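You operate a simulated robot arm through the tools that you are given. There is no shell and no other tool.

You are at the controls of a simulated two-armed robot. One attempt, no reset.

## Task
Put two of the blue corner guards from the top of the belt on the brown sheet there. Fetch the teal-banded carton and set it on the top of the scale plate. Take the beige rag on the top of the belt and put it away on the small shelf under the starter box. Shut the drawer of the panel stand. Take the wood block on the hopper table and put it away on the low shelf of the wall rack. Take the small blue carton and put it on the top of the scale plate. Take the orange-banded jar on the hopper table and put it away on the test table. Set the grey scale switch to 1.0. Take the blue strap coil from the top of the belt and leave it on top of the film roll there. Take the blue-cored small cone from the top of the belt and put it on top of the blue reel there. Pick up the short weight with one hand, pass it to the other hand and put it on the top of the steel plate. Lift the orange box lid open. Any order will do. Set down upright: teal-banded carton, small blue carton, orange-banded jar, blue-cored small cone, short weight.

Only the result counts: the job must be done as asked and must still hold three seconds after the hand-in. Knocking over, shifting, dropping, spilling or breaking anything else fails it. Lids that push on must go on centred and level and be pressed home; caps that screw on are set level and turned clockwise until they are tight. Flat cloth is picked up by pressing the open fingertips on it (5 to 10 N) and closing them slowly along it; thin cloth reads only 2 to 8 mm in the jaws.

## Robot
Two 6-joint arms with two-finger parallel grippers on one trunk, on a base that moves. Base frame: it is fixed to the floor where the robot stands at the start and does not move with it; the origin is under the middle of the robot, x ahead of it, y to its left, z up; the surface under the hand at the start is at about z = 0.45. Readings come in m, rad, newtons and seconds.
The left shoulder is at the start at [-0.106, 0.177, 0.631], the right one opposite. With the tool pointing down near the work surface each hand reaches from about 0.24 to 0.72 m from the robot's upright axis, wherever it stands, measured 20 degrees to its own side. Places, roughly: beige rag (7x12x3 cm) [0.5, 1, 0.5]; blue corner guard (6x6x6 cm) [0.4, -0.1, 0.5]; blue reel (9x9x6 cm) [0.4, -0.8, 0.5]; blue strap coil (8x8x4 cm) [0.4, -1, 0.5]; blue-cored small cone (7x7x12 cm) [0.5, -1.1, 0.5]; brown sheet (30x22x1 cm) [0.5, -0.4, 0.5]; drawer of the panel stand [-0.3, 2.6, 0.7]; film roll (9x9x15 cm) [0.4, -1.3, 0.5]; grey scale switch [3.5, 2.3, 1.2]; low shelf of the wall rack (86x21 cm) [-5.4, -11.1, 0.5]; orange box lid [-5.4, -0.1, 1.2]; orange-banded jar (6x6x9 cm) [1.8, 2.9, 0.9]; short weight [2, -2.75, 0.5]; small blue carton (6x8x10 cm) [1.6, 2.9, 0.9]; small shelf under the starter box (44x17 cm) [-5.42, -6.78, 0.88]; teal-banded carton (7x12x9 cm) [0.5, 0.6, 0.5]; test table [-2.5, 0.8, 0.8]; top of the scale plate [3.6, 2.1, 0.7]; top of the steel plate (29x20 cm) [2.04, -2.68, 0.8]; wood block (6x16x6 cm) [1.4, 2.9, 0.9]. Payload 1.57 kg a hand.
Tool frame (each hand has its own): the origin (TCP) lies between the finger pads and is the grasp point; the fingertips stand 0.03 m ahead of it; z points along the fingers, y is the line along which they close. The gripper opens to 0.08 m. The fingers are 0.017 m wide and 0.012 m thick; the gripper's body (0.04 by 0.082 m) begins 0.08 m behind the TCP.
Orientation is that of the tool frame in the base frame, as [roll, pitch, yaw] about the fixed x, y, z axes, in that order (R = Rz(yaw) Ry(pitch) Rx(roll)). With the fingers straight down and closing along the base's y, the tool's x points along the base's -x, its y along +y and its z along -z.

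## Interface
- The arms move only by the tool play_rows. It takes "left_plan", "right_plan" or both (then of equal length, played together; a hand with none holds still); each is a list of rows, each a list of 3 entries, a list of its own where there are three numbers: the shift along the tool's x, y, z in m, then the turn, a rotation vector about the tool's x, y, z in rad, then the closure, from 0 (fully open) to 1 (shut). In form: [[[x, y, z], [wx, wy, wz], gripper], ...]. A call has 1 to 20 rows; each row shifts and turns the commanded pose from where the row before left it, along the tool's axes as they then stand. Each row takes 0.2 s and may step no farther than 0.05 m and 0.15 rad from the row before; otherwise, or with a gripper value out of range, the whole call is refused. Where a pose cannot be reached the arm comes as near as it can. A force on the tool above 40 N (or 10 N above the force at the start of the call, whichever is more), or a blocked arm, ends the call early, and 0.2 s more pass. The fingers move at their own pace (about 0.072 m/s each) and stop on an object; they squeeze with about 40 N. The grip force told is the motor's: it shows also when the fingers shut on nothing. Time passes only in rows, and 0.2 s behind the last, so rows that do not move let the fingers close. The reply holds the time, the measured pose of the TCP, the force on the tool along the base axes, the opening and the grip force, in the units named above and with some noise, with the torque about the TCP (base axes, N m) and any sound that the robot's microphone picked up.
- Cameras (640 x 400 px; columns grow to the right, rows downward): "scene" is now at [0.0539, -0.0015, 1.333]; the picture's right is [-0.03, -1.00, 0.00], its down [-0.87, 0.02, -0.49] and it looks along [0.49, -0.01, -0.87] (base axes); focal length 284 px, centre (320, 200). "left" rides on the left gripper at [0.072, 0.007, -0.122] in its tool frame; the picture's right is [-0.09, 1.00, 0.00], its down [-0.84, -0.08, -0.54] and it looks along [-0.54, -0.05, 0.84] (tool axes); focal length 238 px, centre (320, 200). "right" rides on the right gripper at [0.072, -0.007, -0.122] in its tool frame; the picture's right is [0.09, 1.00, 0.00], its down [-0.84, 0.08, -0.54] and it looks along [-0.54, 0.05, 0.84] (tool axes); focal length 238 px, centre (320, 200). There is no depth. A picture from a camera that has moved, and an enlarged one, comes with that camera's place and axes in the base frame and with its lens.
- get_image(camera): a new picture of that camera. It takes no simulated time.
- move_column(by): moves the trunk up (or, below 0, down) by that many m; the arms and the scene camera ride with it, the base frame stays. It gives what a move gives, with no picture.
- drive_base(legs): drives the robot by 1 to 6 legs, each [ahead, left, turn to the left] in m, m and rad, along the robot's own axes; the way and the turn of a leg run together, so that a leg with both is an arc; at most 1.5 m and 3.142 rad a leg. The arms and the cameras ride along, it lands a little off, and it stops where it bumps. It gives what a move gives.
- aim_head(pan, tilt): turns the head with the scene camera to pan (to the left, within 2.496 rad either way) and tilt (down, from -0.506 to 1.204), counted from straight ahead of the robot (the tilt from the chest, where the trunk bows). It gives what a move gives.
- enlarge(camera, box): a new picture of the part [left, top, right, bottom] of that camera's present view, enlarged. It takes no simulated time.
- job_done(): hands the job in; it is judged then, once.

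Places have to be worked out from the pictures, the camera data and where the tool is seen. Open the grippers and draw the arms clear of the work before you hand the job in, unless the task says otherwise.

The tools are called after "Call:" as name(argument=value, ...) on one line, values as JSON. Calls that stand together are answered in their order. play_rows: Moves the arms, as the interface text tells. Its arguments: {"type":"object","properties":{"left_plan":{"type":"array"},"right_plan":{"type":"array"}},"required":[]} The other tools are called the same way: move_column (by) moves the trunk up or down; drive_base (legs) drives the base; aim_head (pan, tilt) turns the head that bears the scene camera; get_image (camera) takes a picture; enlarge (camera, box) takes an enlarged picture of a part of a camera's view; job_done () hands the job in.

At the start:

```text
t: 0.0
left_tool_pos: [0.5648, 0.0846, 0.7561]
left_orientation: [3.141, 0.0, -3.141]
left_wrist_force: [0.1, 0.1, 0.5]
left_moment: [0.01, 0.01, 0.02]
left_opening: 0.0799
left_grip_force: 0.1
right_tool_pos: [0.362, -0.1999, 0.8058]
right_orientation: [-3.141, 0.001, -3.141]
right_wrist_force: [0.6, 0.2, 0.2]
right_moment: [-0.01, -0.01, -0.01]
right_opening: 0.0798
right_grip_force: 0.0
trunk travel left (down, up): [-0.075, 0.253]
robot x, y, heading: [-0.0061, 0.0003, 0.002]
head pan, tilt (commanded): [-0.028, 1.056]
```

scene: 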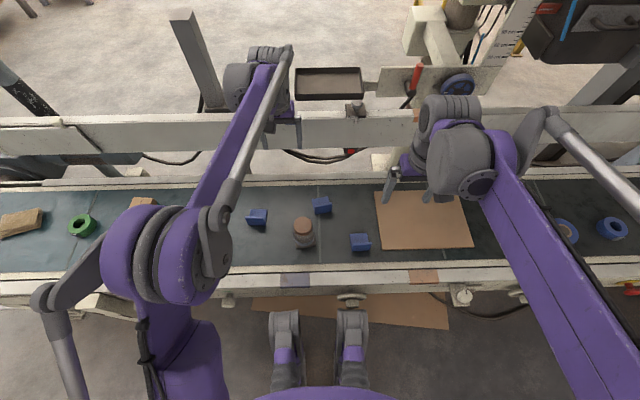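
right: 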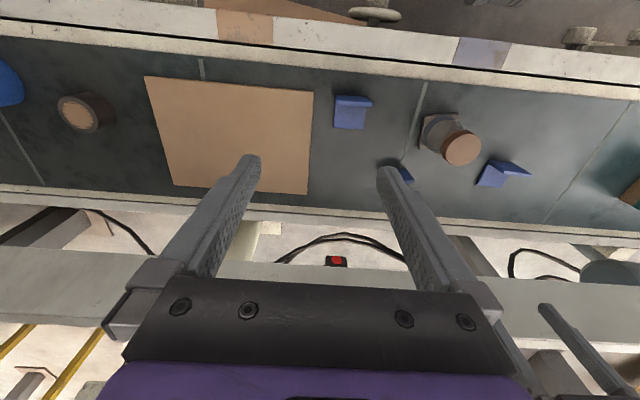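
left: 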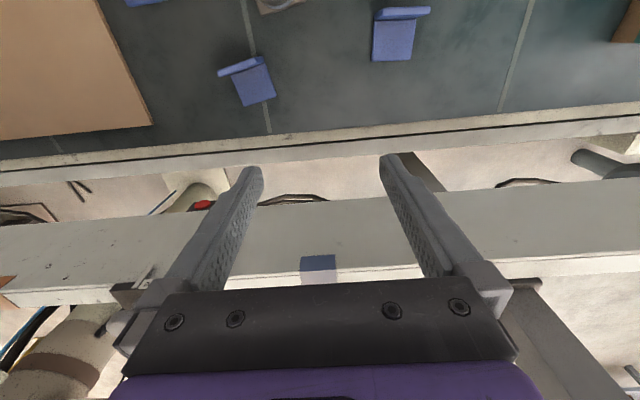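

I'll look closely at the belt around the start pose before moving anything.

Call:
enlarge(camera="scene", box=[220, 170, 500, 300])

Call:
enlarge(camera="right", box=[120, 40, 560, 230])

Call:
enlarge(camera="left", box=[0, 0, 640, 200])

```text
2.29 times, centred on (360, 235) of scene
camera zoom: at [0.0539, -0.0015, 1.333], right [-0.03, -1.0, 0.0], down [-0.87, 0.02, -0.49], along [0.49, -0.01, -0.87], focal length 650 px, centre (229, 120)
```

zoom: 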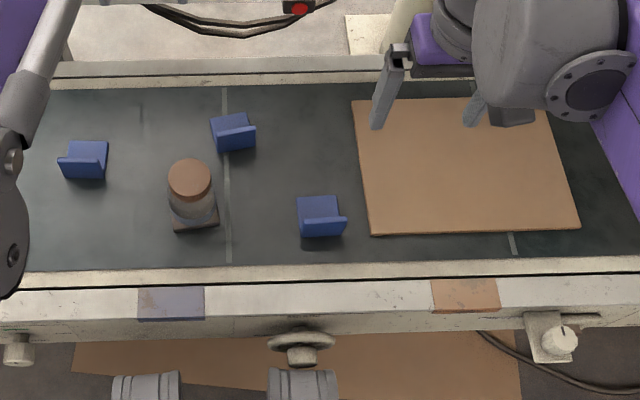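

```text
1.45 times, centred on (340, 135) of right
camera zoom: at [0.2902, -0.2056, 0.9264], right [-0.09, 1.0, 0.0], down [0.84, 0.08, 0.54], along [0.54, 0.05, -0.84], focal length 347 px, centre (291, 294)
```

zoom: 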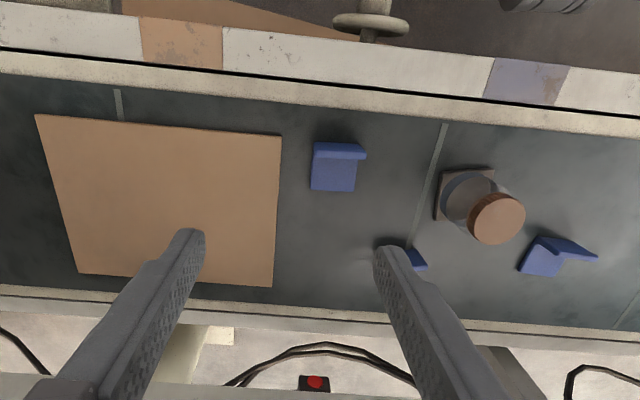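

```text
1.00 times, centred on (320, 100) of left (not enlarged: the box is as wide or as high as the picture)
camera zoom: at [0.4918, 0.0928, 0.879], right [0.09, 1.0, 0.0], down [0.84, -0.08, 0.54], along [0.54, -0.05, -0.84], focal length 238 px, centre (320, 300)
```

zoom: 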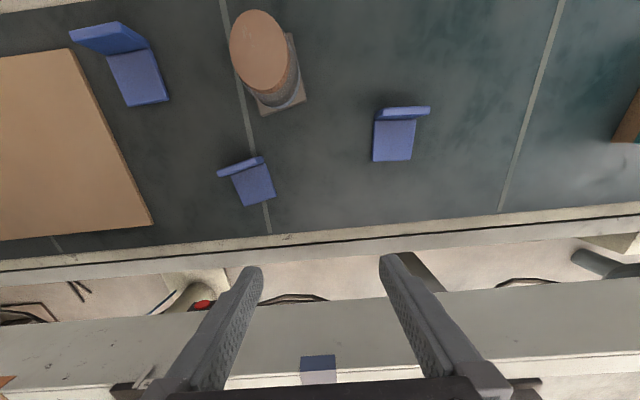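

The three guards are L-shaped with a vertical flange toward the robot. Now I'll pan the head to survey the rest of the room.

Call:
aim_head(pan=1.0, tilt=0.6)

Call:
get_image(camera="scene")

Call:
aim_head(pan=-1.0, tilt=0.6)

Call:
get_image(camera="scene")

Call:
aim_head(pan=2.3, tilt=0.3)

Call:
get_image(camera="scene")

Call:
aim_head(pan=-2.3, tilt=0.3)

Call:
get_image(camera="scene")

Call:
aim_head(pan=0.0, tilt=0.2)

Call:
get_image(camera="scene")

```text
t: 1.3
left_tool_pos: [0.5645, 0.0843, 0.7568]
left_orientation: [-3.14, 0.0, 3.141]
left_wrist_force: [-0.5, -1.1, -0.7]
left_moment: [-0.02, -0.01, 0.02]
left_opening: 0.0802
left_grip_force: 0.0
right_tool_pos: [0.362, -0.2001, 0.8063]
right_orientation: [3.141, 0.0, -3.141]
right_wrist_force: [0.5, 0.9, 0.7]
right_moment: [0.0, 0.0, -0.01]
right_opening: 0.0799
right_grip_force: 0.1
trunk travel left (down, up): [-0.075, 0.253]
robot x, y, heading: [-0.0007, -0.0027, -0.002]
head pan, tilt (commanded): [1.0, 0.6]
```

```text
taken
camera scene: at [0.0356, 0.0746, 1.3687], right [0.84, -0.54, 0.0], down [-0.31, -0.48, -0.82], along [0.45, 0.69, -0.57], focal length 284 px, centre (320, 200)
```

scene: 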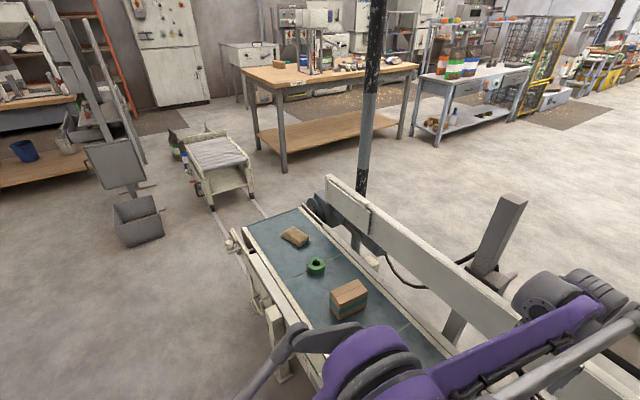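

```text
t: 3.2
left_tool_pos: [0.564, 0.0831, 0.7564]
left_orientation: [3.141, 0.001, 3.14]
left_wrist_force: [0.3, 0.1, -0.3]
left_moment: [0.03, 0.02, -0.05]
left_opening: 0.0796
left_grip_force: 0.1
right_tool_pos: [0.362, -0.1991, 0.8053]
right_orientation: [-3.14, 0.0, 3.141]
right_wrist_force: [0.6, -0.3, 0.1]
right_moment: [0.0, 0.0, 0.01]
right_opening: 0.0798
right_grip_force: 0.0
trunk travel left (down, up): [-0.075, 0.253]
robot x, y, heading: [0.0027, -0.0018, 0.002]
head pan, tilt (commanded): [-1.0, 0.6]
```

```text
taken
camera scene: at [0.0356, -0.0741, 1.3687], right [-0.84, -0.54, 0.0], down [-0.31, 0.48, -0.83], along [0.45, -0.69, -0.56], focal length 284 px, centre (320, 200)
```

scene: 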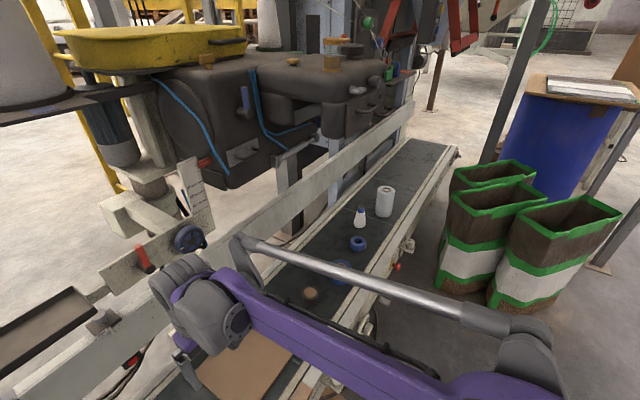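

```text
t: 6.0
left_tool_pos: [0.5641, 0.085, 0.7569]
left_orientation: [-3.141, -0.001, 3.139]
left_wrist_force: [0.1, 0.3, -0.1]
left_moment: [0.04, 0.01, -0.02]
left_opening: 0.0798
left_grip_force: 0.1
right_tool_pos: [0.3631, -0.2007, 0.804]
right_orientation: [-3.141, 0.0, -3.141]
right_wrist_force: [0.8, 0.0, 0.1]
right_moment: [0.01, -0.03, 0.0]
right_opening: 0.0798
right_grip_force: 0.0
trunk travel left (down, up): [-0.075, 0.253]
robot x, y, heading: [0.0007, 0.003, 0.002]
head pan, tilt (commanded): [2.3, 0.3]
```

```text
taken
camera scene: at [-0.0744, 0.0699, 1.3962], right [0.75, 0.67, 0.0], down [0.2, -0.22, -0.96], along [-0.64, 0.71, -0.3], focal length 284 px, centre (320, 200)
```

scene: 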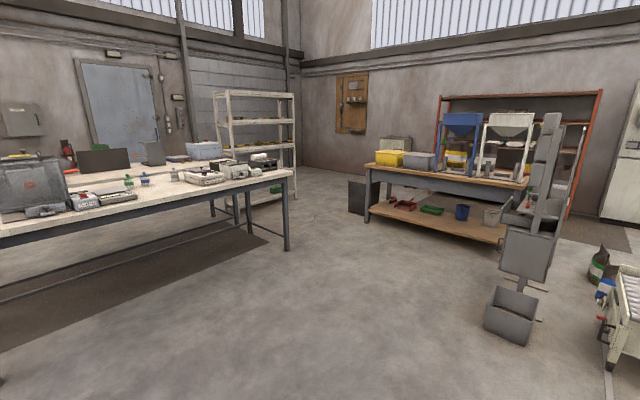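

```text
t: 9.7
left_tool_pos: [0.5642, 0.0848, 0.756]
left_orientation: [-3.14, 0.002, -3.141]
left_wrist_force: [0.6, -0.2, 0.2]
left_moment: [0.0, 0.0, -0.01]
left_opening: 0.08
left_grip_force: 0.0
right_tool_pos: [0.3624, -0.1999, 0.8048]
right_orientation: [-3.141, 0.001, -3.141]
right_wrist_force: [0.7, 0.1, -0.5]
right_moment: [-0.01, 0.0, 0.01]
right_opening: 0.0799
right_grip_force: 0.2
trunk travel left (down, up): [-0.075, 0.253]
robot x, y, heading: [0.001, -0.0018, 0.001]
head pan, tilt (commanded): [-2.3, 0.3]
```

```text
taken
camera scene: at [-0.0744, -0.0693, 1.3962], right [-0.75, 0.67, 0.0], down [0.2, 0.22, -0.96], along [-0.64, -0.71, -0.3], focal length 284 px, centre (320, 200)
```

scene: 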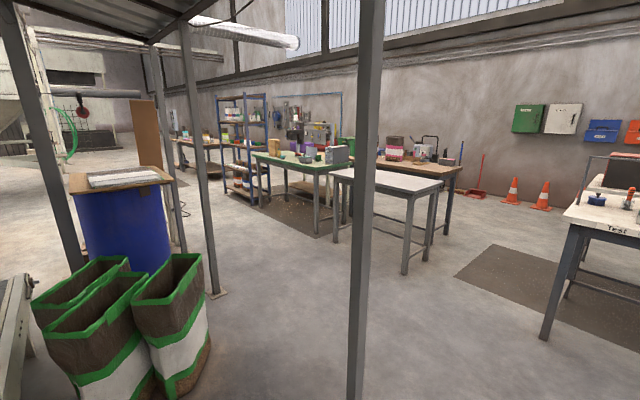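

```text
t: 11.8
left_tool_pos: [0.5648, 0.0853, 0.7555]
left_orientation: [3.14, 0.001, -3.14]
left_wrist_force: [0.3, -0.2, -0.2]
left_moment: [-0.02, 0.01, 0.0]
left_opening: 0.0802
left_grip_force: 0.0
right_tool_pos: [0.3629, -0.2005, 0.8047]
right_orientation: [3.141, -0.001, -3.141]
right_wrist_force: [0.0, -0.2, -0.7]
right_moment: [0.02, 0.01, 0.0]
right_opening: 0.08
right_grip_force: 0.1
trunk travel left (down, up): [-0.075, 0.253]
robot x, y, heading: [0.0034, -0.0001, 0.0]
head pan, tilt (commanded): [0.0, 0.201]
```

```text
taken
camera scene: at [0.081, 0.0003, 1.4055], right [0.0, -1.0, 0.0], down [-0.2, 0.0, -0.98], along [0.98, 0.0, -0.2], focal length 284 px, centre (320, 200)
```

scene: 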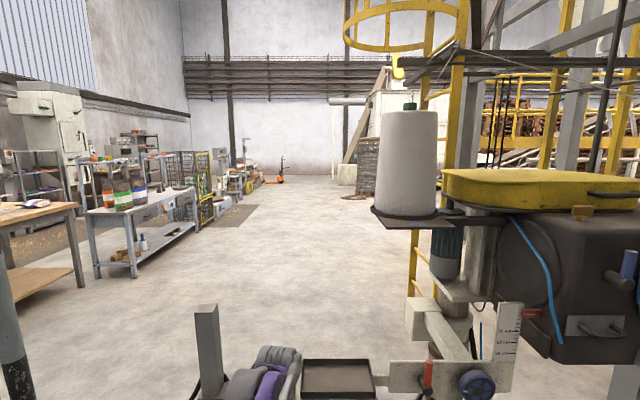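

The room matches the list. First job is the guards: guard C's flange sits near (0.36, -0.14), and B near (0.50, -0.02). I turn the right hand about 86° so it closes along x.

Call:
play_rows(right_plan=[[[0, 0, 0], [0, 0, 0.1365], 0.4], [[0, 0, 0], [0, 0, 0.1365], 0.4], [[0, 0, 0], [0, 0, 0.1365], 0.4], [[0, 0, 0], [0, 0, 0.1365], 0.4], [[0, 0, 0], [0, 0, 0.1365], 0.4], [[0, 0, 0], [0, 0, 0.1365], 0.4], [[0, 0, 0], [0, 0, 0.1365], 0.4], [[0, 0, 0], [0, 0, 0.1365], 0.4], [[0, 0, 0], [0, 0, 0.1365], 0.4], [[0, 0, 0], [0, 0, 0.1365], 0.4], [[0, 0, 0], [0, 0, 0.1365], 0.4]])

Call:
aim_head(pan=0.0, tilt=1.1)

Call:
get_image(camera="scene")

Call:
get_image(camera="right")

```text
t: 14.2
left_tool_pos: [0.5634, 0.0841, 0.757]
left_orientation: [-3.141, -0.001, 3.14]
left_wrist_force: [0.9, 0.5, 0.1]
left_moment: [0.02, 0.04, 0.03]
left_opening: 0.0801
left_grip_force: 0.0
right_tool_pos: [0.3635, -0.1997, 0.8052]
right_orientation: [-3.141, -0.001, 1.638]
right_wrist_force: [0.3, -0.3, 1.2]
right_moment: [-0.01, 0.01, 0.01]
right_opening: 0.0481
right_grip_force: 0.0
trunk travel left (down, up): [-0.075, 0.253]
robot x, y, heading: [-0.0006, 0.0018, 0.002]
head pan, tilt (commanded): [0.0, 0.201]
```

```text
t: 15.4
left_tool_pos: [0.5641, 0.0853, 0.7576]
left_orientation: [-3.142, -0.001, 3.141]
left_wrist_force: [0.8, 0.4, 0.4]
left_moment: [0.02, -0.04, -0.02]
left_opening: 0.0801
left_grip_force: 0.0
right_tool_pos: [0.362, -0.2, 0.8042]
right_orientation: [-3.14, -0.001, 1.641]
right_wrist_force: [0.5, 0.2, 0.4]
right_moment: [0.01, -0.01, 0.0]
right_opening: 0.0478
right_grip_force: 0.0
trunk travel left (down, up): [-0.075, 0.253]
robot x, y, heading: [-0.0002, -0.0003, -0.003]
head pan, tilt (commanded): [0.0, 1.1]
```

```text
taken
camera scene: at [0.051, 0.0003, 1.3302], right [0.0, -1.0, 0.0], down [-0.89, 0.0, -0.45], along [0.45, 0.0, -0.89], focal length 284 px, centre (320, 200)
```

scene: 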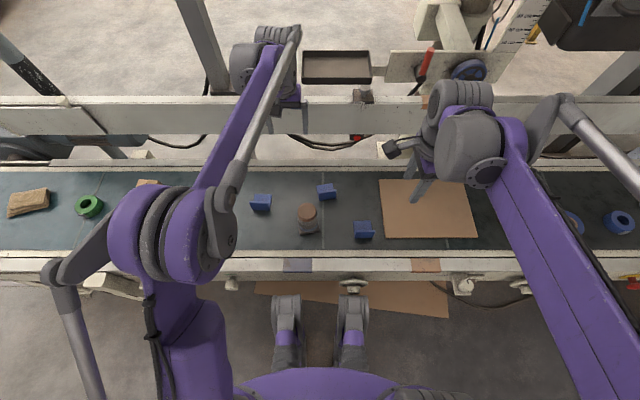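

```text
taken
camera right: at [0.3503, -0.1279, 0.9262], right [0.99, 0.16, 0.0], down [0.14, -0.83, 0.54], along [0.09, -0.53, -0.84], focal length 238 px, centre (320, 200)
```

right: 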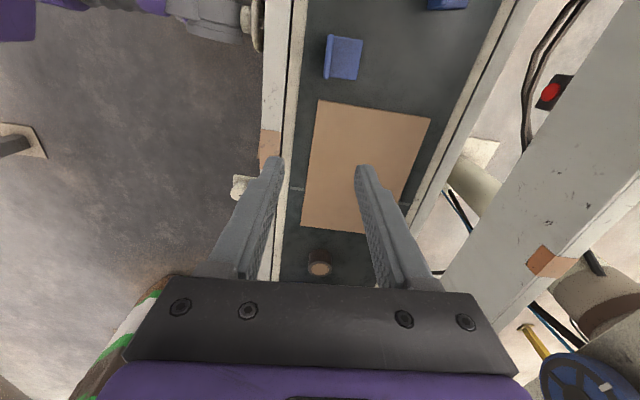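

The right hand turned well (yaw 1.64). I move it over guard C's flange at about (0.362, -0.138) and descend to z≈0.60 to check alignment.

Call:
play_rows(right_plan=[[[0.0124, 0.0009, 0.04], [0, 0, 0], 0.4], [[0.0124, 0.0009, 0.04], [0, 0, 0], 0.4], [[0.0124, 0.0009, 0.04], [0, 0, 0], 0.4], [[0.0124, 0.0009, 0.04], [0, 0, 0], 0.4], [[0.0124, 0.0009, 0.04], [0, 0, 0], 0.4]])

Call:
get_image(camera="right")

Call:
get_image(camera="left")

Call:
enlarge(camera="scene", box=[220, 150, 500, 300])

```text
t: 16.6
left_tool_pos: [0.565, 0.0847, 0.757]
left_orientation: [3.142, 0.001, 3.141]
left_wrist_force: [0.0, 0.4, 0.6]
left_moment: [0.02, 0.01, -0.01]
left_opening: 0.0799
left_grip_force: 0.0
right_tool_pos: [0.3619, -0.1379, 0.6047]
right_orientation: [3.141, 0.0, 1.641]
right_wrist_force: [-0.8, -0.6, -0.5]
right_moment: [0.0, 0.05, 0.01]
right_opening: 0.0479
right_grip_force: 0.2
trunk travel left (down, up): [-0.075, 0.253]
robot x, y, heading: [0.0019, 0.0002, -0.0]
head pan, tilt (commanded): [0.0, 1.1]
```

```text
taken
camera right: at [0.3509, -0.0654, 0.7258], right [0.99, 0.16, 0.0], down [0.14, -0.83, 0.54], along [0.09, -0.54, -0.84], focal length 238 px, centre (320, 200)
```

right: 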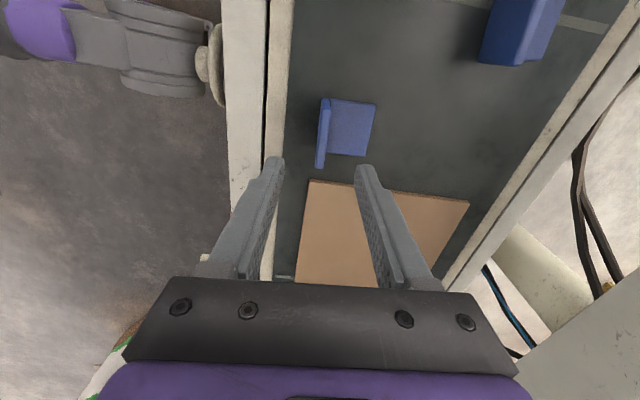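

```text
taken
camera left: at [0.4922, 0.0928, 0.8788], right [0.09, 1.0, 0.0], down [0.84, -0.08, 0.54], along [0.54, -0.05, -0.84], focal length 238 px, centre (320, 200)
```

left: 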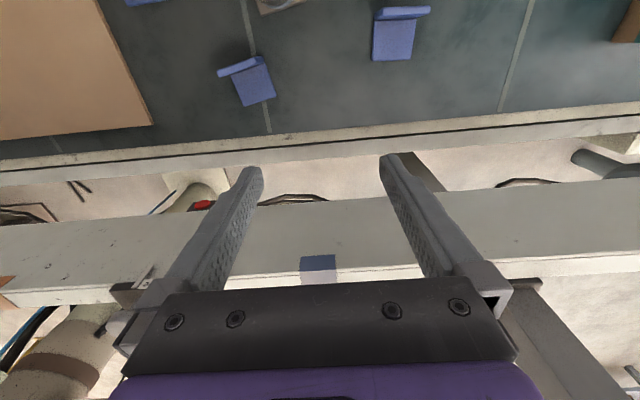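

```text
2.29 times, centred on (360, 225) of scene
camera zoom: at [0.0515, 0.0004, 1.3301], right [0.0, -1.0, 0.0], down [-0.89, 0.0, -0.45], along [0.45, 0.0, -0.89], focal length 650 px, centre (229, 143)
```

zoom: 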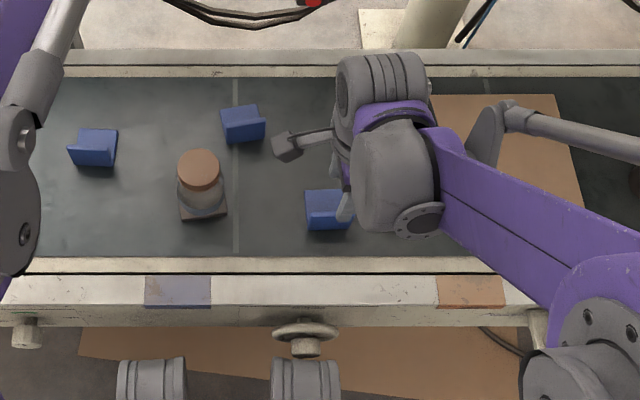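

The flange top lies between the fingers at about (0.364, -0.135). I descend to z≈0.495 and close on it.

Call:
play_rows(right_plan=[[[0.001, 0.001, 0.036], [0, 0, 0], 0.4], [[0.001, 0.001, 0.036], [0, 0, 0], 0.4], [[0, 0, 0.036], [0, 0, 0], 0.4], [[0, 0, 0], [0, 0, 0], 0.7], [[0, 0, 0], [0, 0, 0], 1.0], [[0, 0, 0], [0, 0, 0], 1.0], [[0, 0, 0], [0, 0, 0], 1.0]])

Call:
get_image(camera="right")

```text
t: 18.2
left_tool_pos: [0.5649, 0.0847, 0.7564]
left_orientation: [-3.142, -0.001, 3.141]
left_wrist_force: [-0.3, 0.3, 0.1]
left_moment: [-0.01, 0.03, -0.01]
left_opening: 0.0799
left_grip_force: 0.0
right_tool_pos: [0.3646, -0.1354, 0.4975]
right_orientation: [-3.141, 0.002, 1.64]
right_wrist_force: [-0.3, -0.3, 1.0]
right_moment: [0.02, 0.03, -0.03]
right_opening: 0.0081
right_grip_force: 26.5
trunk travel left (down, up): [-0.075, 0.253]
robot x, y, heading: [-0.0006, 0.0024, 0.002]
head pan, tilt (commanded): [0.0, 1.1]
```

```text
taken
camera right: at [0.3529, -0.0629, 0.6188], right [0.99, 0.16, 0.0], down [0.14, -0.83, 0.54], along [0.09, -0.53, -0.84], focal length 238 px, centre (320, 200)
```

right: 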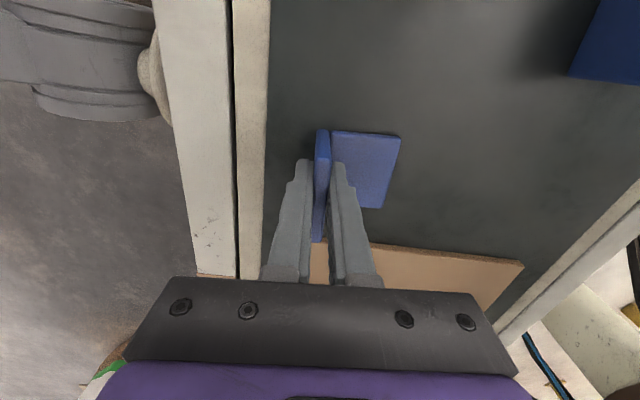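

Gripped at 8 mm. I lift it and carry it over the brown sheet to around (0.44, -0.42).

Call:
play_rows(right_plan=[[[0, 0, -0.04], [0, 0, 0], 1.0], [[0, 0, -0.04], [0, 0, 0], 1.0], [[-0.0414, 0.0079, 0], [0, 0, 0], 1.0], [[-0.0414, 0.0079, 0], [0, 0, 0], 1.0], [[-0.0414, 0.0079, 0], [0, 0, 0], 1.0], [[-0.0414, 0.0079, 0], [0, 0, 0], 1.0], [[-0.0414, 0.0079, 0], [0, 0, 0], 1.0], [[-0.0414, 0.0079, 0], [0, 0, 0], 1.0], [[-0.0414, 0.0079, 0], [0, 0, 0], 1.0]])

Call:
get_image(camera="scene")

Call:
get_image(camera="right")

```text
t: 20.2
left_tool_pos: [0.564, 0.0849, 0.7567]
left_orientation: [-3.141, -0.001, 3.142]
left_wrist_force: [0.2, -0.1, 0.1]
left_moment: [0.01, -0.01, -0.04]
left_opening: 0.0799
left_grip_force: 0.1
right_tool_pos: [0.4403, -0.421, 0.5759]
right_orientation: [3.141, 0.0, 1.64]
right_wrist_force: [-0.2, 0.9, -0.2]
right_moment: [-0.01, 0.03, 0.0]
right_opening: 0.0078
right_grip_force: 26.7
trunk travel left (down, up): [-0.075, 0.253]
robot x, y, heading: [-0.0008, -0.0007, -0.004]
head pan, tilt (commanded): [0.0, 1.1]
```

```text
taken
camera scene: at [0.0512, -0.0002, 1.3301], right [0.0, -1.0, 0.0], down [-0.89, 0.0, -0.45], along [0.45, 0.0, -0.89], focal length 284 px, centre (320, 200)
```

scene: 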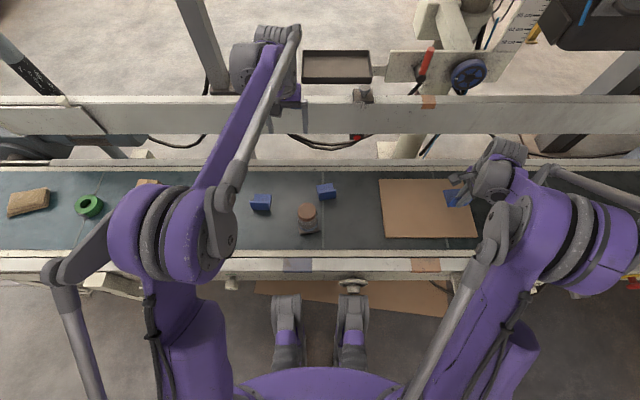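

```text
taken
camera right: at [0.4278, -0.3488, 0.698], right [0.99, 0.16, 0.0], down [0.14, -0.83, 0.54], along [0.09, -0.53, -0.84], focal length 238 px, centre (320, 200)
```

right: 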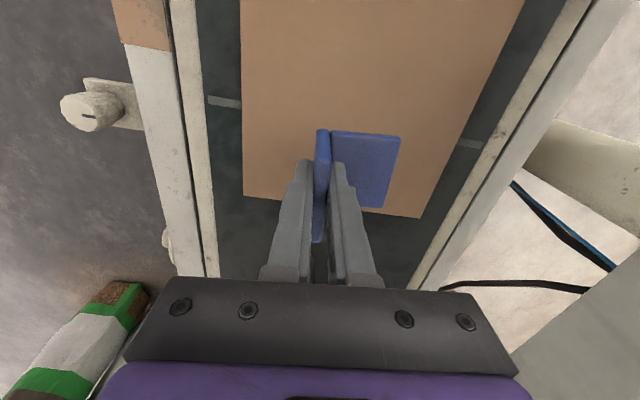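

The guard is over the sheet. I lower it to just above the sheet surface, then inch down watching the force.

Call:
play_rows(right_plan=[[[0, 0, 0.03], [0, 0, 0], 1.0], [[0, 0, 0.03], [0, 0, 0], 1.0], [[0, 0, 0.003], [0, 0, 0], 1.0], [[0, 0, 0.002], [0, 0, 0], 1.0], [[0, 0, 0.0], [0, 0, 0], 1.0]])

Call:
play_rows(right_plan=[[[0, 0, 0.002], [0, 0, 0], 1.0], [[0, 0, 0.002], [0, 0, 0], 1.0], [[0, 0, 0.0], [0, 0, 0], 1.0]])

```text
t: 21.4
left_tool_pos: [0.5642, 0.0844, 0.7568]
left_orientation: [3.141, 0.002, -3.141]
left_wrist_force: [-0.4, 0.0, -0.1]
left_moment: [0.02, 0.0, -0.03]
left_opening: 0.0798
left_grip_force: 0.1
right_tool_pos: [0.4406, -0.4216, 0.5128]
right_orientation: [-3.141, 0.001, 1.641]
right_wrist_force: [0.6, 0.5, -0.2]
right_moment: [0.01, -0.01, 0.03]
right_opening: 0.008
right_grip_force: 26.1
trunk travel left (down, up): [-0.075, 0.253]
robot x, y, heading: [-0.0018, 0.0015, -0.001]
head pan, tilt (commanded): [0.0, 1.1]
```

```text
t: 22.2
left_tool_pos: [0.5644, 0.0847, 0.7551]
left_orientation: [3.141, -0.002, 3.141]
left_wrist_force: [0.2, 0.0, 0.0]
left_moment: [0.03, -0.02, -0.02]
left_opening: 0.0801
left_grip_force: 0.1
right_tool_pos: [0.4391, -0.4203, 0.5085]
right_orientation: [3.142, 0.0, 1.64]
right_wrist_force: [-0.5, 0.9, 0.7]
right_moment: [-0.01, 0.0, 0.04]
right_opening: 0.008
right_grip_force: 26.8
trunk travel left (down, up): [-0.075, 0.253]
robot x, y, heading: [-0.0024, 0.0003, -0.001]
head pan, tilt (commanded): [0.0, 1.1]
```

No contact yet at 0.5085, so I keep inching down.

Call:
play_rows(right_plan=[[[0, 0, 0.002], [0, 0, 0], 1.0], [[0, 0, 0.002], [0, 0, 0], 1.0], [[0, 0, 0.0], [0, 0, 0], 1.0]])

Call:
play_rows(right_plan=[[[0, 0, 0.002], [0, 0, 0], 1.0], [[0, 0, 0.001], [0, 0, 0], 1.0], [[0, 0, 0.0], [0, 0, 0], 1.0]])

```text
t: 23.0
left_tool_pos: [0.5633, 0.0856, 0.7579]
left_orientation: [-3.14, 0.002, -3.141]
left_wrist_force: [1.1, 0.4, 0.2]
left_moment: [0.0, -0.02, -0.01]
left_opening: 0.0797
left_grip_force: 0.0
right_tool_pos: [0.4382, -0.4205, 0.5053]
right_orientation: [3.14, 0.003, 1.641]
right_wrist_force: [2.7, -2.3, 26.0]
right_moment: [-0.03, -0.16, 0.01]
right_opening: 0.0084
right_grip_force: 27.5
trunk travel left (down, up): [-0.075, 0.253]
robot x, y, heading: [0.0015, 0.0013, -0.0]
head pan, tilt (commanded): [0.0, 1.1]
```

```text
t: 23.8
left_tool_pos: [0.5623, 0.0848, 0.7568]
left_orientation: [-3.139, 0.0, -3.141]
left_wrist_force: [0.1, 0.9, -0.1]
left_moment: [-0.01, -0.01, -0.02]
left_opening: 0.0803
left_grip_force: 0.1
right_tool_pos: [0.4395, -0.4206, 0.5031]
right_orientation: [3.14, 0.003, 1.639]
right_wrist_force: [1.9, 0.4, 25.3]
right_moment: [0.06, -0.13, 0.0]
right_opening: 0.0079
right_grip_force: 27.2
trunk travel left (down, up): [-0.075, 0.253]
robot x, y, heading: [-0.0012, 0.0021, -0.001]
head pan, tilt (commanded): [0.0, 1.1]
```

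Contact at about 25 N; the guard is on the sheet. I ease off, release, and rise.

Call:
play_rows(right_plan=[[[0, 0, -0.002], [0, 0, 0], 1.0], [[0, 0, 0], [0, 0, 0], 0.8], [[0, 0, 0], [0, 0, 0], 0.5], [[0, 0, 0], [0, 0, 0], 0.5], [[0, 0, -0.04], [0, 0, 0], 0.5], [[0, 0, -0.05], [0, 0, 0], 0.5], [[0, 0, -0.03], [0, 0, 0], 0.4]])

Call:
get_image(camera="right")

Call:
get_image(camera="scene")

```text
t: 25.4
left_tool_pos: [0.564, 0.0855, 0.7561]
left_orientation: [-3.142, 0.001, 3.141]
left_wrist_force: [-0.7, 0.7, 0.0]
left_moment: [-0.03, 0.02, 0.03]
left_opening: 0.0799
left_grip_force: 0.0
right_tool_pos: [0.4402, -0.4203, 0.6237]
right_orientation: [-3.141, 0.001, 1.641]
right_wrist_force: [0.2, 0.2, 0.2]
right_moment: [-0.02, -0.02, -0.03]
right_opening: 0.0479
right_grip_force: 0.1
trunk travel left (down, up): [-0.075, 0.253]
robot x, y, heading: [-0.001, 0.0009, -0.004]
head pan, tilt (commanded): [0.0, 1.1]
```

```text
taken
camera right: at [0.4281, -0.3485, 0.7442], right [0.99, 0.16, 0.0], down [0.14, -0.83, 0.54], along [0.09, -0.53, -0.84], focal length 238 px, centre (320, 200)
```

right: 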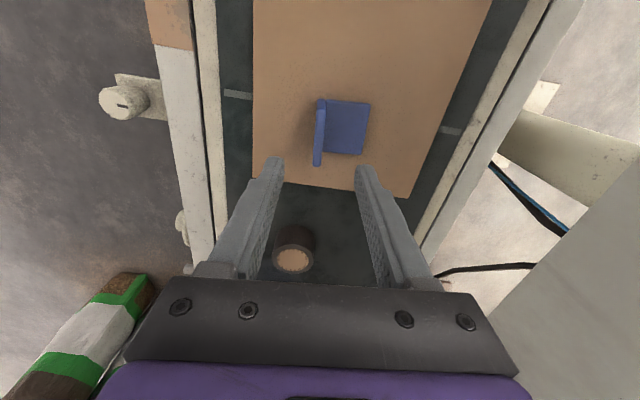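

```text
taken
camera scene: at [0.0508, 0.0004, 1.3301], right [0.0, -1.0, 0.0], down [-0.89, 0.0, -0.45], along [0.45, 0.0, -0.89], focal length 284 px, centre (320, 200)
```

scene: 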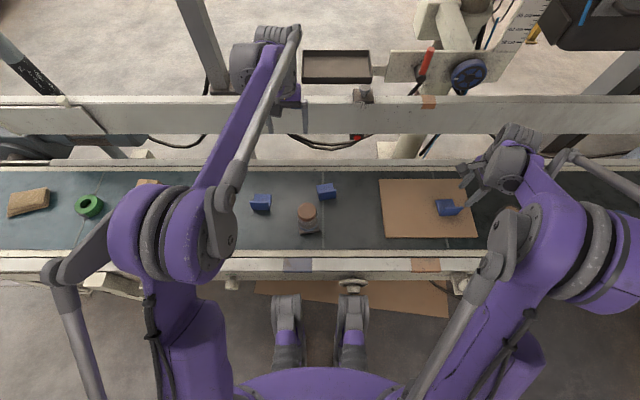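

The first guard is standing on the sheet. I swing the left arm clear to the left, then bring the right hand over guard B near (0.50, -0.02) with a slight re-turn.

Call:
play_rows(left_plan=[[[0.02, 0.044, -0.01], [0, 0, 0], 0], [[0.02, 0.044, -0.01], [0, 0, 0], 0], [[0.02, 0.044, -0.01], [0, 0, 0], 0], [[0.02, 0.044, -0.01], [0, 0, 0], 0], [[0.02, 0.044, -0.01], [0, 0, 0], 0]])

Call:
play_rows(right_plan=[[[0.04376, 0.00975, 0], [0, 0, 0], 0.4], [[0.04376, 0.00975, 0], [0, 0, 0], 0.4], [[0.04376, 0.00975, 0], [0, 0, 0], 0.4], [[0.04376, 0.00975, 0], [0, 0, 0], 0.4], [[0.04376, 0.00975, 0], [0, 0, 0], 0.4], [[0.04376, 0.00975, 0], [0, 0, 0], 0.4], [[0.04376, 0.00975, 0], [0, 0, 0], 0.4], [[0.04376, 0.00975, 0], [0, 0, 0], 0.4], [[0.04376, 0.00975, 0], [0, 0, 0], 0.4], [[0, 0, 0], [0, 0, -0.14], 0.4]])

Call:
get_image(camera="right")

Call:
get_image(camera="scene")

```text
t: 26.6
left_tool_pos: [0.4656, 0.3066, 0.806]
left_orientation: [-3.141, 0.0, -3.141]
left_wrist_force: [0.2, -0.4, 0.2]
left_moment: [0.03, -0.02, 0.01]
left_opening: 0.08
left_grip_force: 0.0
right_tool_pos: [0.44, -0.4197, 0.6229]
right_orientation: [3.141, 0.0, 1.641]
right_wrist_force: [-0.1, -0.2, -0.1]
right_moment: [-0.02, 0.03, 0.0]
right_opening: 0.0478
right_grip_force: 0.1
trunk travel left (down, up): [-0.075, 0.253]
robot x, y, heading: [-0.0028, -0.0009, 0.002]
head pan, tilt (commanded): [0.0, 1.1]
```

```text
t: 28.8
left_tool_pos: [0.464, 0.3061, 0.806]
left_orientation: [-3.141, 0.001, -3.139]
left_wrist_force: [-0.2, 0.7, 0.4]
left_moment: [0.02, -0.03, -0.05]
left_opening: 0.08
left_grip_force: 0.1
right_tool_pos: [0.5014, -0.0214, 0.6226]
right_orientation: [3.141, 0.0, 1.778]
right_wrist_force: [0.7, 0.2, 0.2]
right_moment: [0.0, 0.05, -0.03]
right_opening: 0.048
right_grip_force: 0.2
trunk travel left (down, up): [-0.075, 0.253]
robot x, y, heading: [-0.0, -0.0002, -0.001]
head pan, tilt (commanded): [0.0, 1.1]
```

```text
taken
camera right: at [0.4784, 0.0481, 0.7438], right [0.95, 0.3, 0.0], down [0.25, -0.8, 0.54], along [0.16, -0.52, -0.84], focal length 238 px, centre (320, 200)
```

right: 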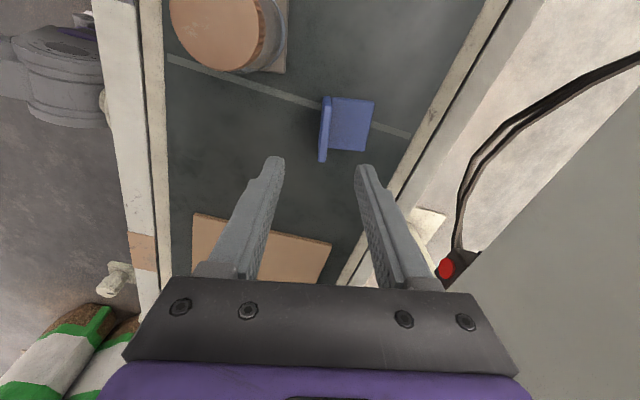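

```text
taken
camera scene: at [0.0509, 0.0001, 1.3301], right [0.0, -1.0, 0.0], down [-0.89, 0.0, -0.45], along [0.45, 0.0, -0.89], focal length 284 px, centre (320, 200)
```

scene: 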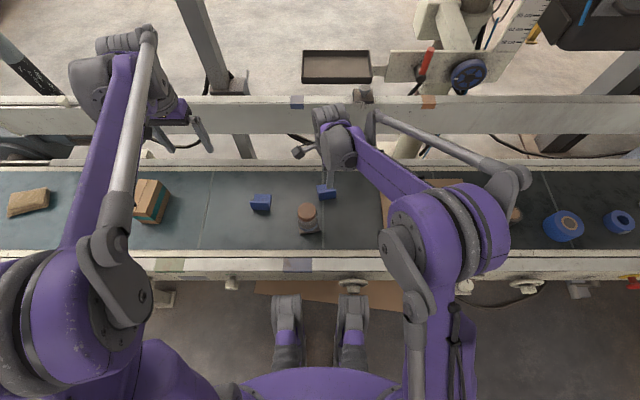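

Guard B is aligned the same way C was. I descend 0.125 m and grip it.

Call:
play_rows(right_plan=[[[0.002, 0, 0.042], [0, 0, 0], 0.4], [[0.002, 0, 0.042], [0, 0, 0], 0.4], [[0, 0, 0.041], [0, 0, 0], 0.4], [[0, 0, 0], [0, 0, 0], 0.7], [[0, 0, 0], [0, 0, 0], 1.0], [[0, 0, 0], [0, 0, 0], 1.0], [[0, 0, 0], [0, 0, 0], 1.0]])

Call:
get_image(camera="right")

```text
t: 30.4
left_tool_pos: [0.4639, 0.3064, 0.8063]
left_orientation: [3.141, 0.0, -3.141]
left_wrist_force: [-0.2, 0.1, -0.1]
left_moment: [0.0, -0.02, 0.01]
left_opening: 0.0802
left_grip_force: 0.0
right_tool_pos: [0.4998, -0.0182, 0.4981]
right_orientation: [3.141, 0.001, 1.78]
right_wrist_force: [0.3, 0.2, 0.4]
right_moment: [0.0, 0.01, -0.01]
right_opening: 0.0083
right_grip_force: 26.9
trunk travel left (down, up): [-0.075, 0.253]
robot x, y, heading: [0.001, -0.0026, 0.0]
head pan, tilt (commanded): [0.0, 1.1]
```

```text
taken
camera right: at [0.4786, 0.0526, 0.6191], right [0.95, 0.3, 0.0], down [0.25, -0.8, 0.54], along [0.16, -0.52, -0.84], focal length 238 px, centre (320, 200)
```

right: 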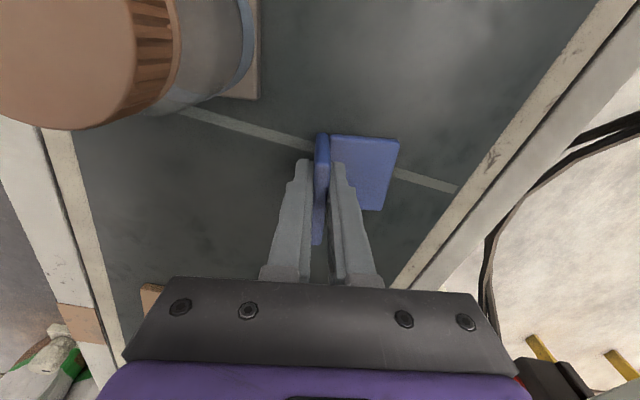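

Gripped. I lift, carry to (0.44, -0.285) on the sheet, and lower to just above contact height (which was ~0.506).

Call:
play_rows(right_plan=[[[0, 0, -0.05], [0, 0, 0], 1.0], [[0, 0, -0.05], [0, 0, 0], 1.0], [[-0.0415, -0.019, 0], [0, 0, 0], 1.0], [[-0.0415, -0.019, 0], [0, 0, 0], 1.0], [[-0.0415, -0.019, 0], [0, 0, 0], 1.0], [[-0.0415, -0.019, 0], [0, 0, 0], 1.0], [[-0.0415, -0.019, 0], [0, 0, 0], 1.0], [[-0.0415, -0.019, 0], [0, 0, 0], 1.0], [[0, 0, 0.044], [0, 0, 0], 1.0], [[0, 0, 0.042], [0, 0, 0], 1.0], [[0, 0, 0.003], [0, 0, 0], 1.0], [[0, 0, 0], [0, 0, 0], 1.0]])

Call:
get_image(camera="right")

```text
t: 33.0
left_tool_pos: [0.4663, 0.3056, 0.8062]
left_orientation: [-3.141, 0.001, 3.141]
left_wrist_force: [-0.5, 0.8, 0.3]
left_moment: [-0.02, -0.01, -0.03]
left_opening: 0.0799
left_grip_force: 0.0
right_tool_pos: [0.4401, -0.284, 0.5087]
right_orientation: [3.141, 0.001, 1.78]
right_wrist_force: [0.7, -0.1, -0.4]
right_moment: [0.0, 0.0, -0.01]
right_opening: 0.0084
right_grip_force: 26.3
trunk travel left (down, up): [-0.075, 0.253]
robot x, y, heading: [0.0027, -0.0039, -0.002]
head pan, tilt (commanded): [0.0, 1.1]
```

```text
taken
camera right: at [0.4178, -0.2143, 0.6302], right [0.95, 0.3, 0.0], down [0.25, -0.8, 0.54], along [0.16, -0.52, -0.84], focal length 238 px, centre (320, 200)
```

right: 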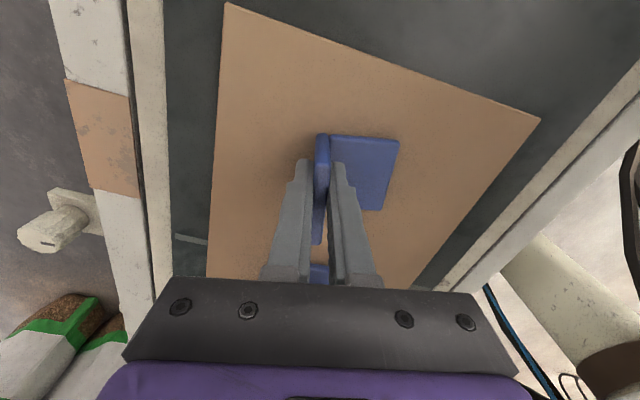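

Over the sheet and clear of the first guard. I inch down to contact.

Call:
play_rows(right_plan=[[[0, 0, 0.002], [0, 0, 0], 1.0], [[0, 0, 0.001], [0, 0, 0], 1.0], [[0, 0, 0], [0, 0, 0], 1.0]])

```text
t: 33.8
left_tool_pos: [0.4645, 0.3067, 0.8073]
left_orientation: [-3.141, 0.001, -3.141]
left_wrist_force: [0.0, 0.4, 0.1]
left_moment: [0.0, 0.04, -0.01]
left_opening: 0.08
left_grip_force: 0.0
right_tool_pos: [0.4396, -0.2835, 0.5076]
right_orientation: [3.14, 0.002, 1.78]
right_wrist_force: [1.1, 0.3, 21.1]
right_moment: [-0.12, -0.15, -0.01]
right_opening: 0.0082
right_grip_force: 26.7
trunk travel left (down, up): [-0.075, 0.253]
robot x, y, heading: [-0.0001, 0.0003, 0.003]
head pan, tilt (commanded): [0.0, 1.1]
```

Contact at 21 N. I release, rise, and view the right end of the belt.

Call:
play_rows(right_plan=[[[0, 0, -0.0015], [0, 0, 0], 1.0], [[0, 0, 0], [0, 0, 0], 0.8], [[0, 0, 0], [0, 0, 0], 0.5], [[0, 0, 0], [0, 0, 0], 0.5], [[0, 0, -0.04], [0, 0, 0], 0.5], [[0, 0, -0.05], [0, 0, 0], 0.5], [[0, 0, -0.05], [0, 0, 0], 0.2], [[0, 0, -0.05], [0, 0, 0], 0], [[0, 0, -0.05], [0, 0, 0], 0]])

Call:
get_image(camera="right")

Call:
aim_head(pan=-0.9, tilt=0.8)

Call:
get_image(camera="scene")

```text
t: 35.8
left_tool_pos: [0.4654, 0.3064, 0.8053]
left_orientation: [3.141, -0.001, -3.141]
left_wrist_force: [-1.0, -0.6, 0.7]
left_moment: [-0.01, 0.03, 0.01]
left_opening: 0.0799
left_grip_force: 0.2
right_tool_pos: [0.4402, -0.2864, 0.7469]
right_orientation: [3.141, -0.001, 1.78]
right_wrist_force: [-0.2, 0.3, 1.0]
right_moment: [0.01, -0.01, 0.0]
right_opening: 0.0799
right_grip_force: 0.0
trunk travel left (down, up): [-0.075, 0.253]
robot x, y, heading: [-0.001, 0.0022, -0.0]
head pan, tilt (commanded): [0.0, 1.1]
```

```text
taken
camera right: at [0.418, -0.2159, 0.8692], right [0.95, 0.3, 0.0], down [0.25, -0.8, 0.54], along [0.16, -0.52, -0.84], focal length 238 px, centre (320, 200)
```

right: 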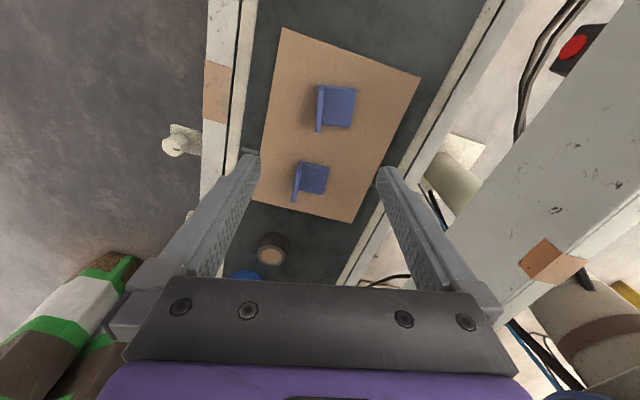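

```text
t: 37.0
left_tool_pos: [0.4649, 0.3055, 0.8066]
left_orientation: [-3.141, -0.001, -3.141]
left_wrist_force: [0.5, -0.3, 0.4]
left_moment: [-0.04, 0.01, 0.02]
left_opening: 0.0798
left_grip_force: 0.0
right_tool_pos: [0.441, -0.286, 0.7453]
right_orientation: [-3.141, -0.001, 1.781]
right_wrist_force: [-0.7, -0.1, -0.5]
right_moment: [0.0, -0.01, -0.02]
right_opening: 0.0799
right_grip_force: 0.1
trunk travel left (down, up): [-0.075, 0.253]
robot x, y, heading: [0.0001, 0.0031, 0.001]
head pan, tilt (commanded): [-0.901, 0.799]
```

```text
taken
camera scene: at [0.038, -0.0629, 1.3518], right [-0.78, -0.62, 0.0], down [-0.45, 0.56, -0.7], along [0.43, -0.55, -0.72], focal length 284 px, centre (320, 200)
```

scene: 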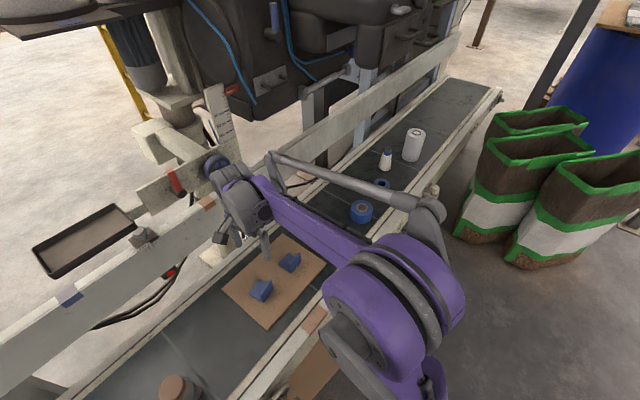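

Both guards stand on the sheet. Next, the belt's right end: I back off slightly and strafe right, keeping away from the bags near (0, -1.35).

Call:
drive_base(legs=[[-0.06, 0, 0], [0, -0.5, 0]])

Call:
get_image(camera="scene")

```text
t: 42.5
left_tool_pos: [0.4046, -0.1901, 0.8058]
left_orientation: [-3.139, 0.001, -3.14]
left_wrist_force: [-0.5, -0.9, 0.1]
left_moment: [0.01, 0.04, 0.0]
left_opening: 0.0803
left_grip_force: 0.0
right_tool_pos: [0.3805, -0.7811, 0.7477]
right_orientation: [-3.14, 0.0, 1.782]
right_wrist_force: [-0.5, 0.0, -1.2]
right_moment: [-0.02, -0.02, 0.02]
right_opening: 0.0799
right_grip_force: 0.1
trunk travel left (down, up): [-0.075, 0.253]
robot x, y, heading: [-0.0584, -0.4934, 0.002]
head pan, tilt (commanded): [-0.901, 0.799]
```

```text
taken
camera scene: at [-0.0214, -0.5599, 1.3519], right [-0.78, -0.62, 0.0], down [-0.45, 0.56, -0.7], along [0.43, -0.55, -0.72], focal length 284 px, centre (320, 200)
```

scene: 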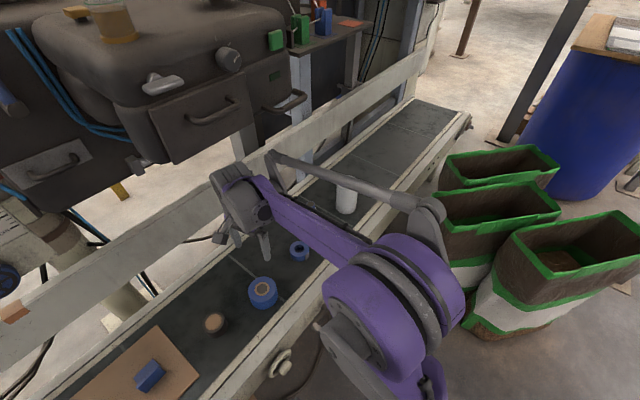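

Clear so far. I strafe another 0.3 m right, so that the reel, coil, cone and film roll are all within the right hand's reach.

Call:
drive_base(legs=[[0, -0.3, 0]])

Call:
aim_head(pan=-0.5, tilt=0.95)

Call:
get_image(camera="scene")

Call:
get_image(camera="right")

```text
t: 45.7
left_tool_pos: [0.4047, -0.4873, 0.8054]
left_orientation: [-3.14, 0.0, -3.136]
left_wrist_force: [-0.5, -0.5, 0.5]
left_moment: [-0.01, 0.02, 0.01]
left_opening: 0.0802
left_grip_force: 0.2
right_tool_pos: [0.3831, -1.0798, 0.7465]
right_orientation: [3.142, -0.001, 1.785]
right_wrist_force: [0.2, -0.6, 0.6]
right_moment: [-0.02, 0.0, 0.04]
right_opening: 0.0798
right_grip_force: 0.1
trunk travel left (down, up): [-0.075, 0.253]
robot x, y, heading: [-0.0618, -0.7941, 0.008]
head pan, tilt (commanded): [-0.901, 0.799]
```

```text
t: 46.5
left_tool_pos: [0.4046, -0.4877, 0.806]
left_orientation: [-3.141, 0.0, -3.137]
left_wrist_force: [0.1, -0.3, -0.4]
left_moment: [0.0, 0.05, -0.02]
left_opening: 0.0798
left_grip_force: 0.1
right_tool_pos: [0.3822, -1.08, 0.7471]
right_orientation: [-3.139, 0.001, 1.788]
right_wrist_force: [-0.6, 0.3, -0.9]
right_moment: [-0.01, -0.02, -0.01]
right_opening: 0.0798
right_grip_force: 0.1
trunk travel left (down, up): [-0.075, 0.253]
robot x, y, heading: [-0.0579, -0.7954, 0.008]
head pan, tilt (commanded): [-0.499, 0.949]
```

```text
taken
camera scene: at [-0.0065, -0.8306, 1.3403], right [-0.47, -0.88, 0.0], down [-0.72, 0.39, -0.58], along [0.51, -0.28, -0.81], focal length 284 px, centre (320, 200)
```

scene: 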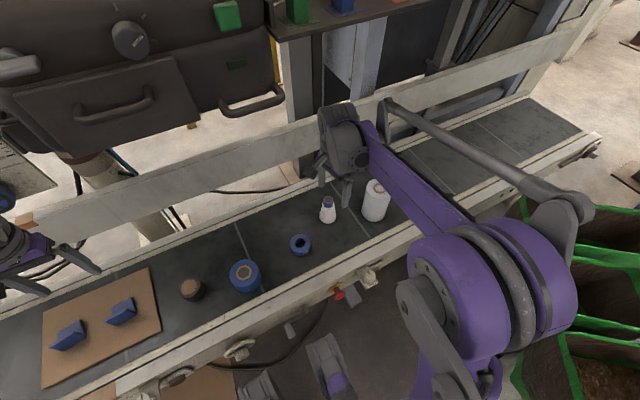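

```text
taken
camera right: at [0.3611, -1.01, 0.8685], right [0.95, 0.3, 0.0], down [0.25, -0.8, 0.54], along [0.16, -0.52, -0.84], focal length 238 px, centre (320, 200)
```

right: 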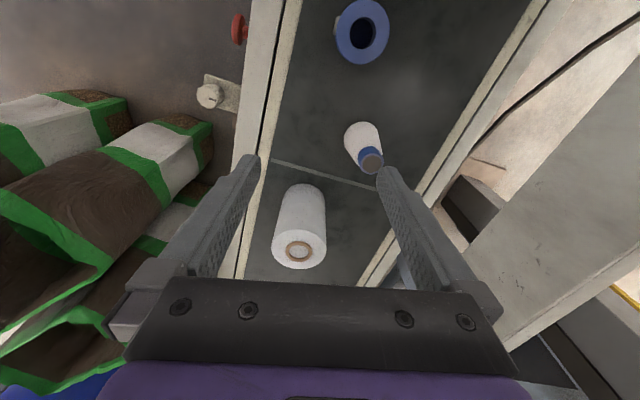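

The coil's centre is near (0.409, -0.979), film roll (0.407, -1.275), cone (0.464, -1.11), reel (0.384, -0.777). I move the right hand above the coil's far wall for a closer look.

Call:
play_rows(right_plan=[[[0.0187, 0.0157, 0.0294], [0, 0, 0], 0.45], [[0.0187, 0.0157, 0.0294], [0, 0, 0], 0.45], [[0.0187, 0.0157, 0.0294], [0, 0, 0], 0.45], [[0.0187, 0.0157, 0.0294], [0, 0, 0], 0.45], [[0.0187, 0.0157, 0.0294], [0, 0, 0], 0.45]])

Call:
get_image(camera="right")

Call:
enlarge(camera="scene", box=[160, 160, 420, 320])

```text
t: 47.8
left_tool_pos: [0.4054, -0.488, 0.8055]
left_orientation: [-3.141, -0.001, -3.136]
left_wrist_force: [-0.3, 0.5, 0.6]
left_moment: [-0.01, 0.02, 0.04]
left_opening: 0.0801
left_grip_force: 0.2
right_tool_pos: [0.4405, -0.9706, 0.6002]
right_orientation: [-3.141, 0.001, 1.785]
right_wrist_force: [0.0, -0.2, 0.5]
right_moment: [0.01, 0.02, -0.02]
right_opening: 0.0442
right_grip_force: 0.0
trunk travel left (down, up): [-0.075, 0.253]
robot x, y, heading: [-0.058, -0.7953, 0.005]
head pan, tilt (commanded): [-0.499, 0.949]
```

```text
taken
camera right: at [0.419, -0.9007, 0.7219], right [0.95, 0.3, 0.0], down [0.25, -0.8, 0.54], along [0.16, -0.52, -0.84], focal length 238 px, centre (320, 200)
```

right: 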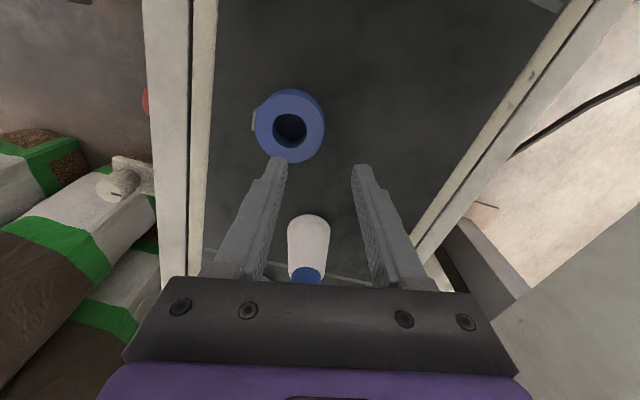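

```text
2.46 times, centred on (290, 240) of scene
camera zoom: at [-0.006, -0.8304, 1.3403], right [-0.47, -0.88, 0.0], down [-0.72, 0.39, -0.58], along [0.51, -0.28, -0.81], focal length 700 px, centre (394, 102)
```

zoom: 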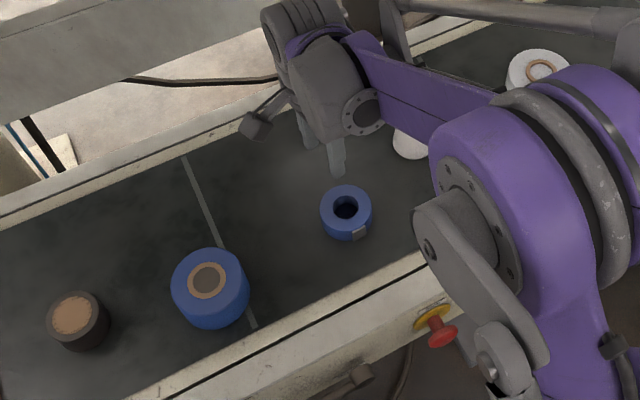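

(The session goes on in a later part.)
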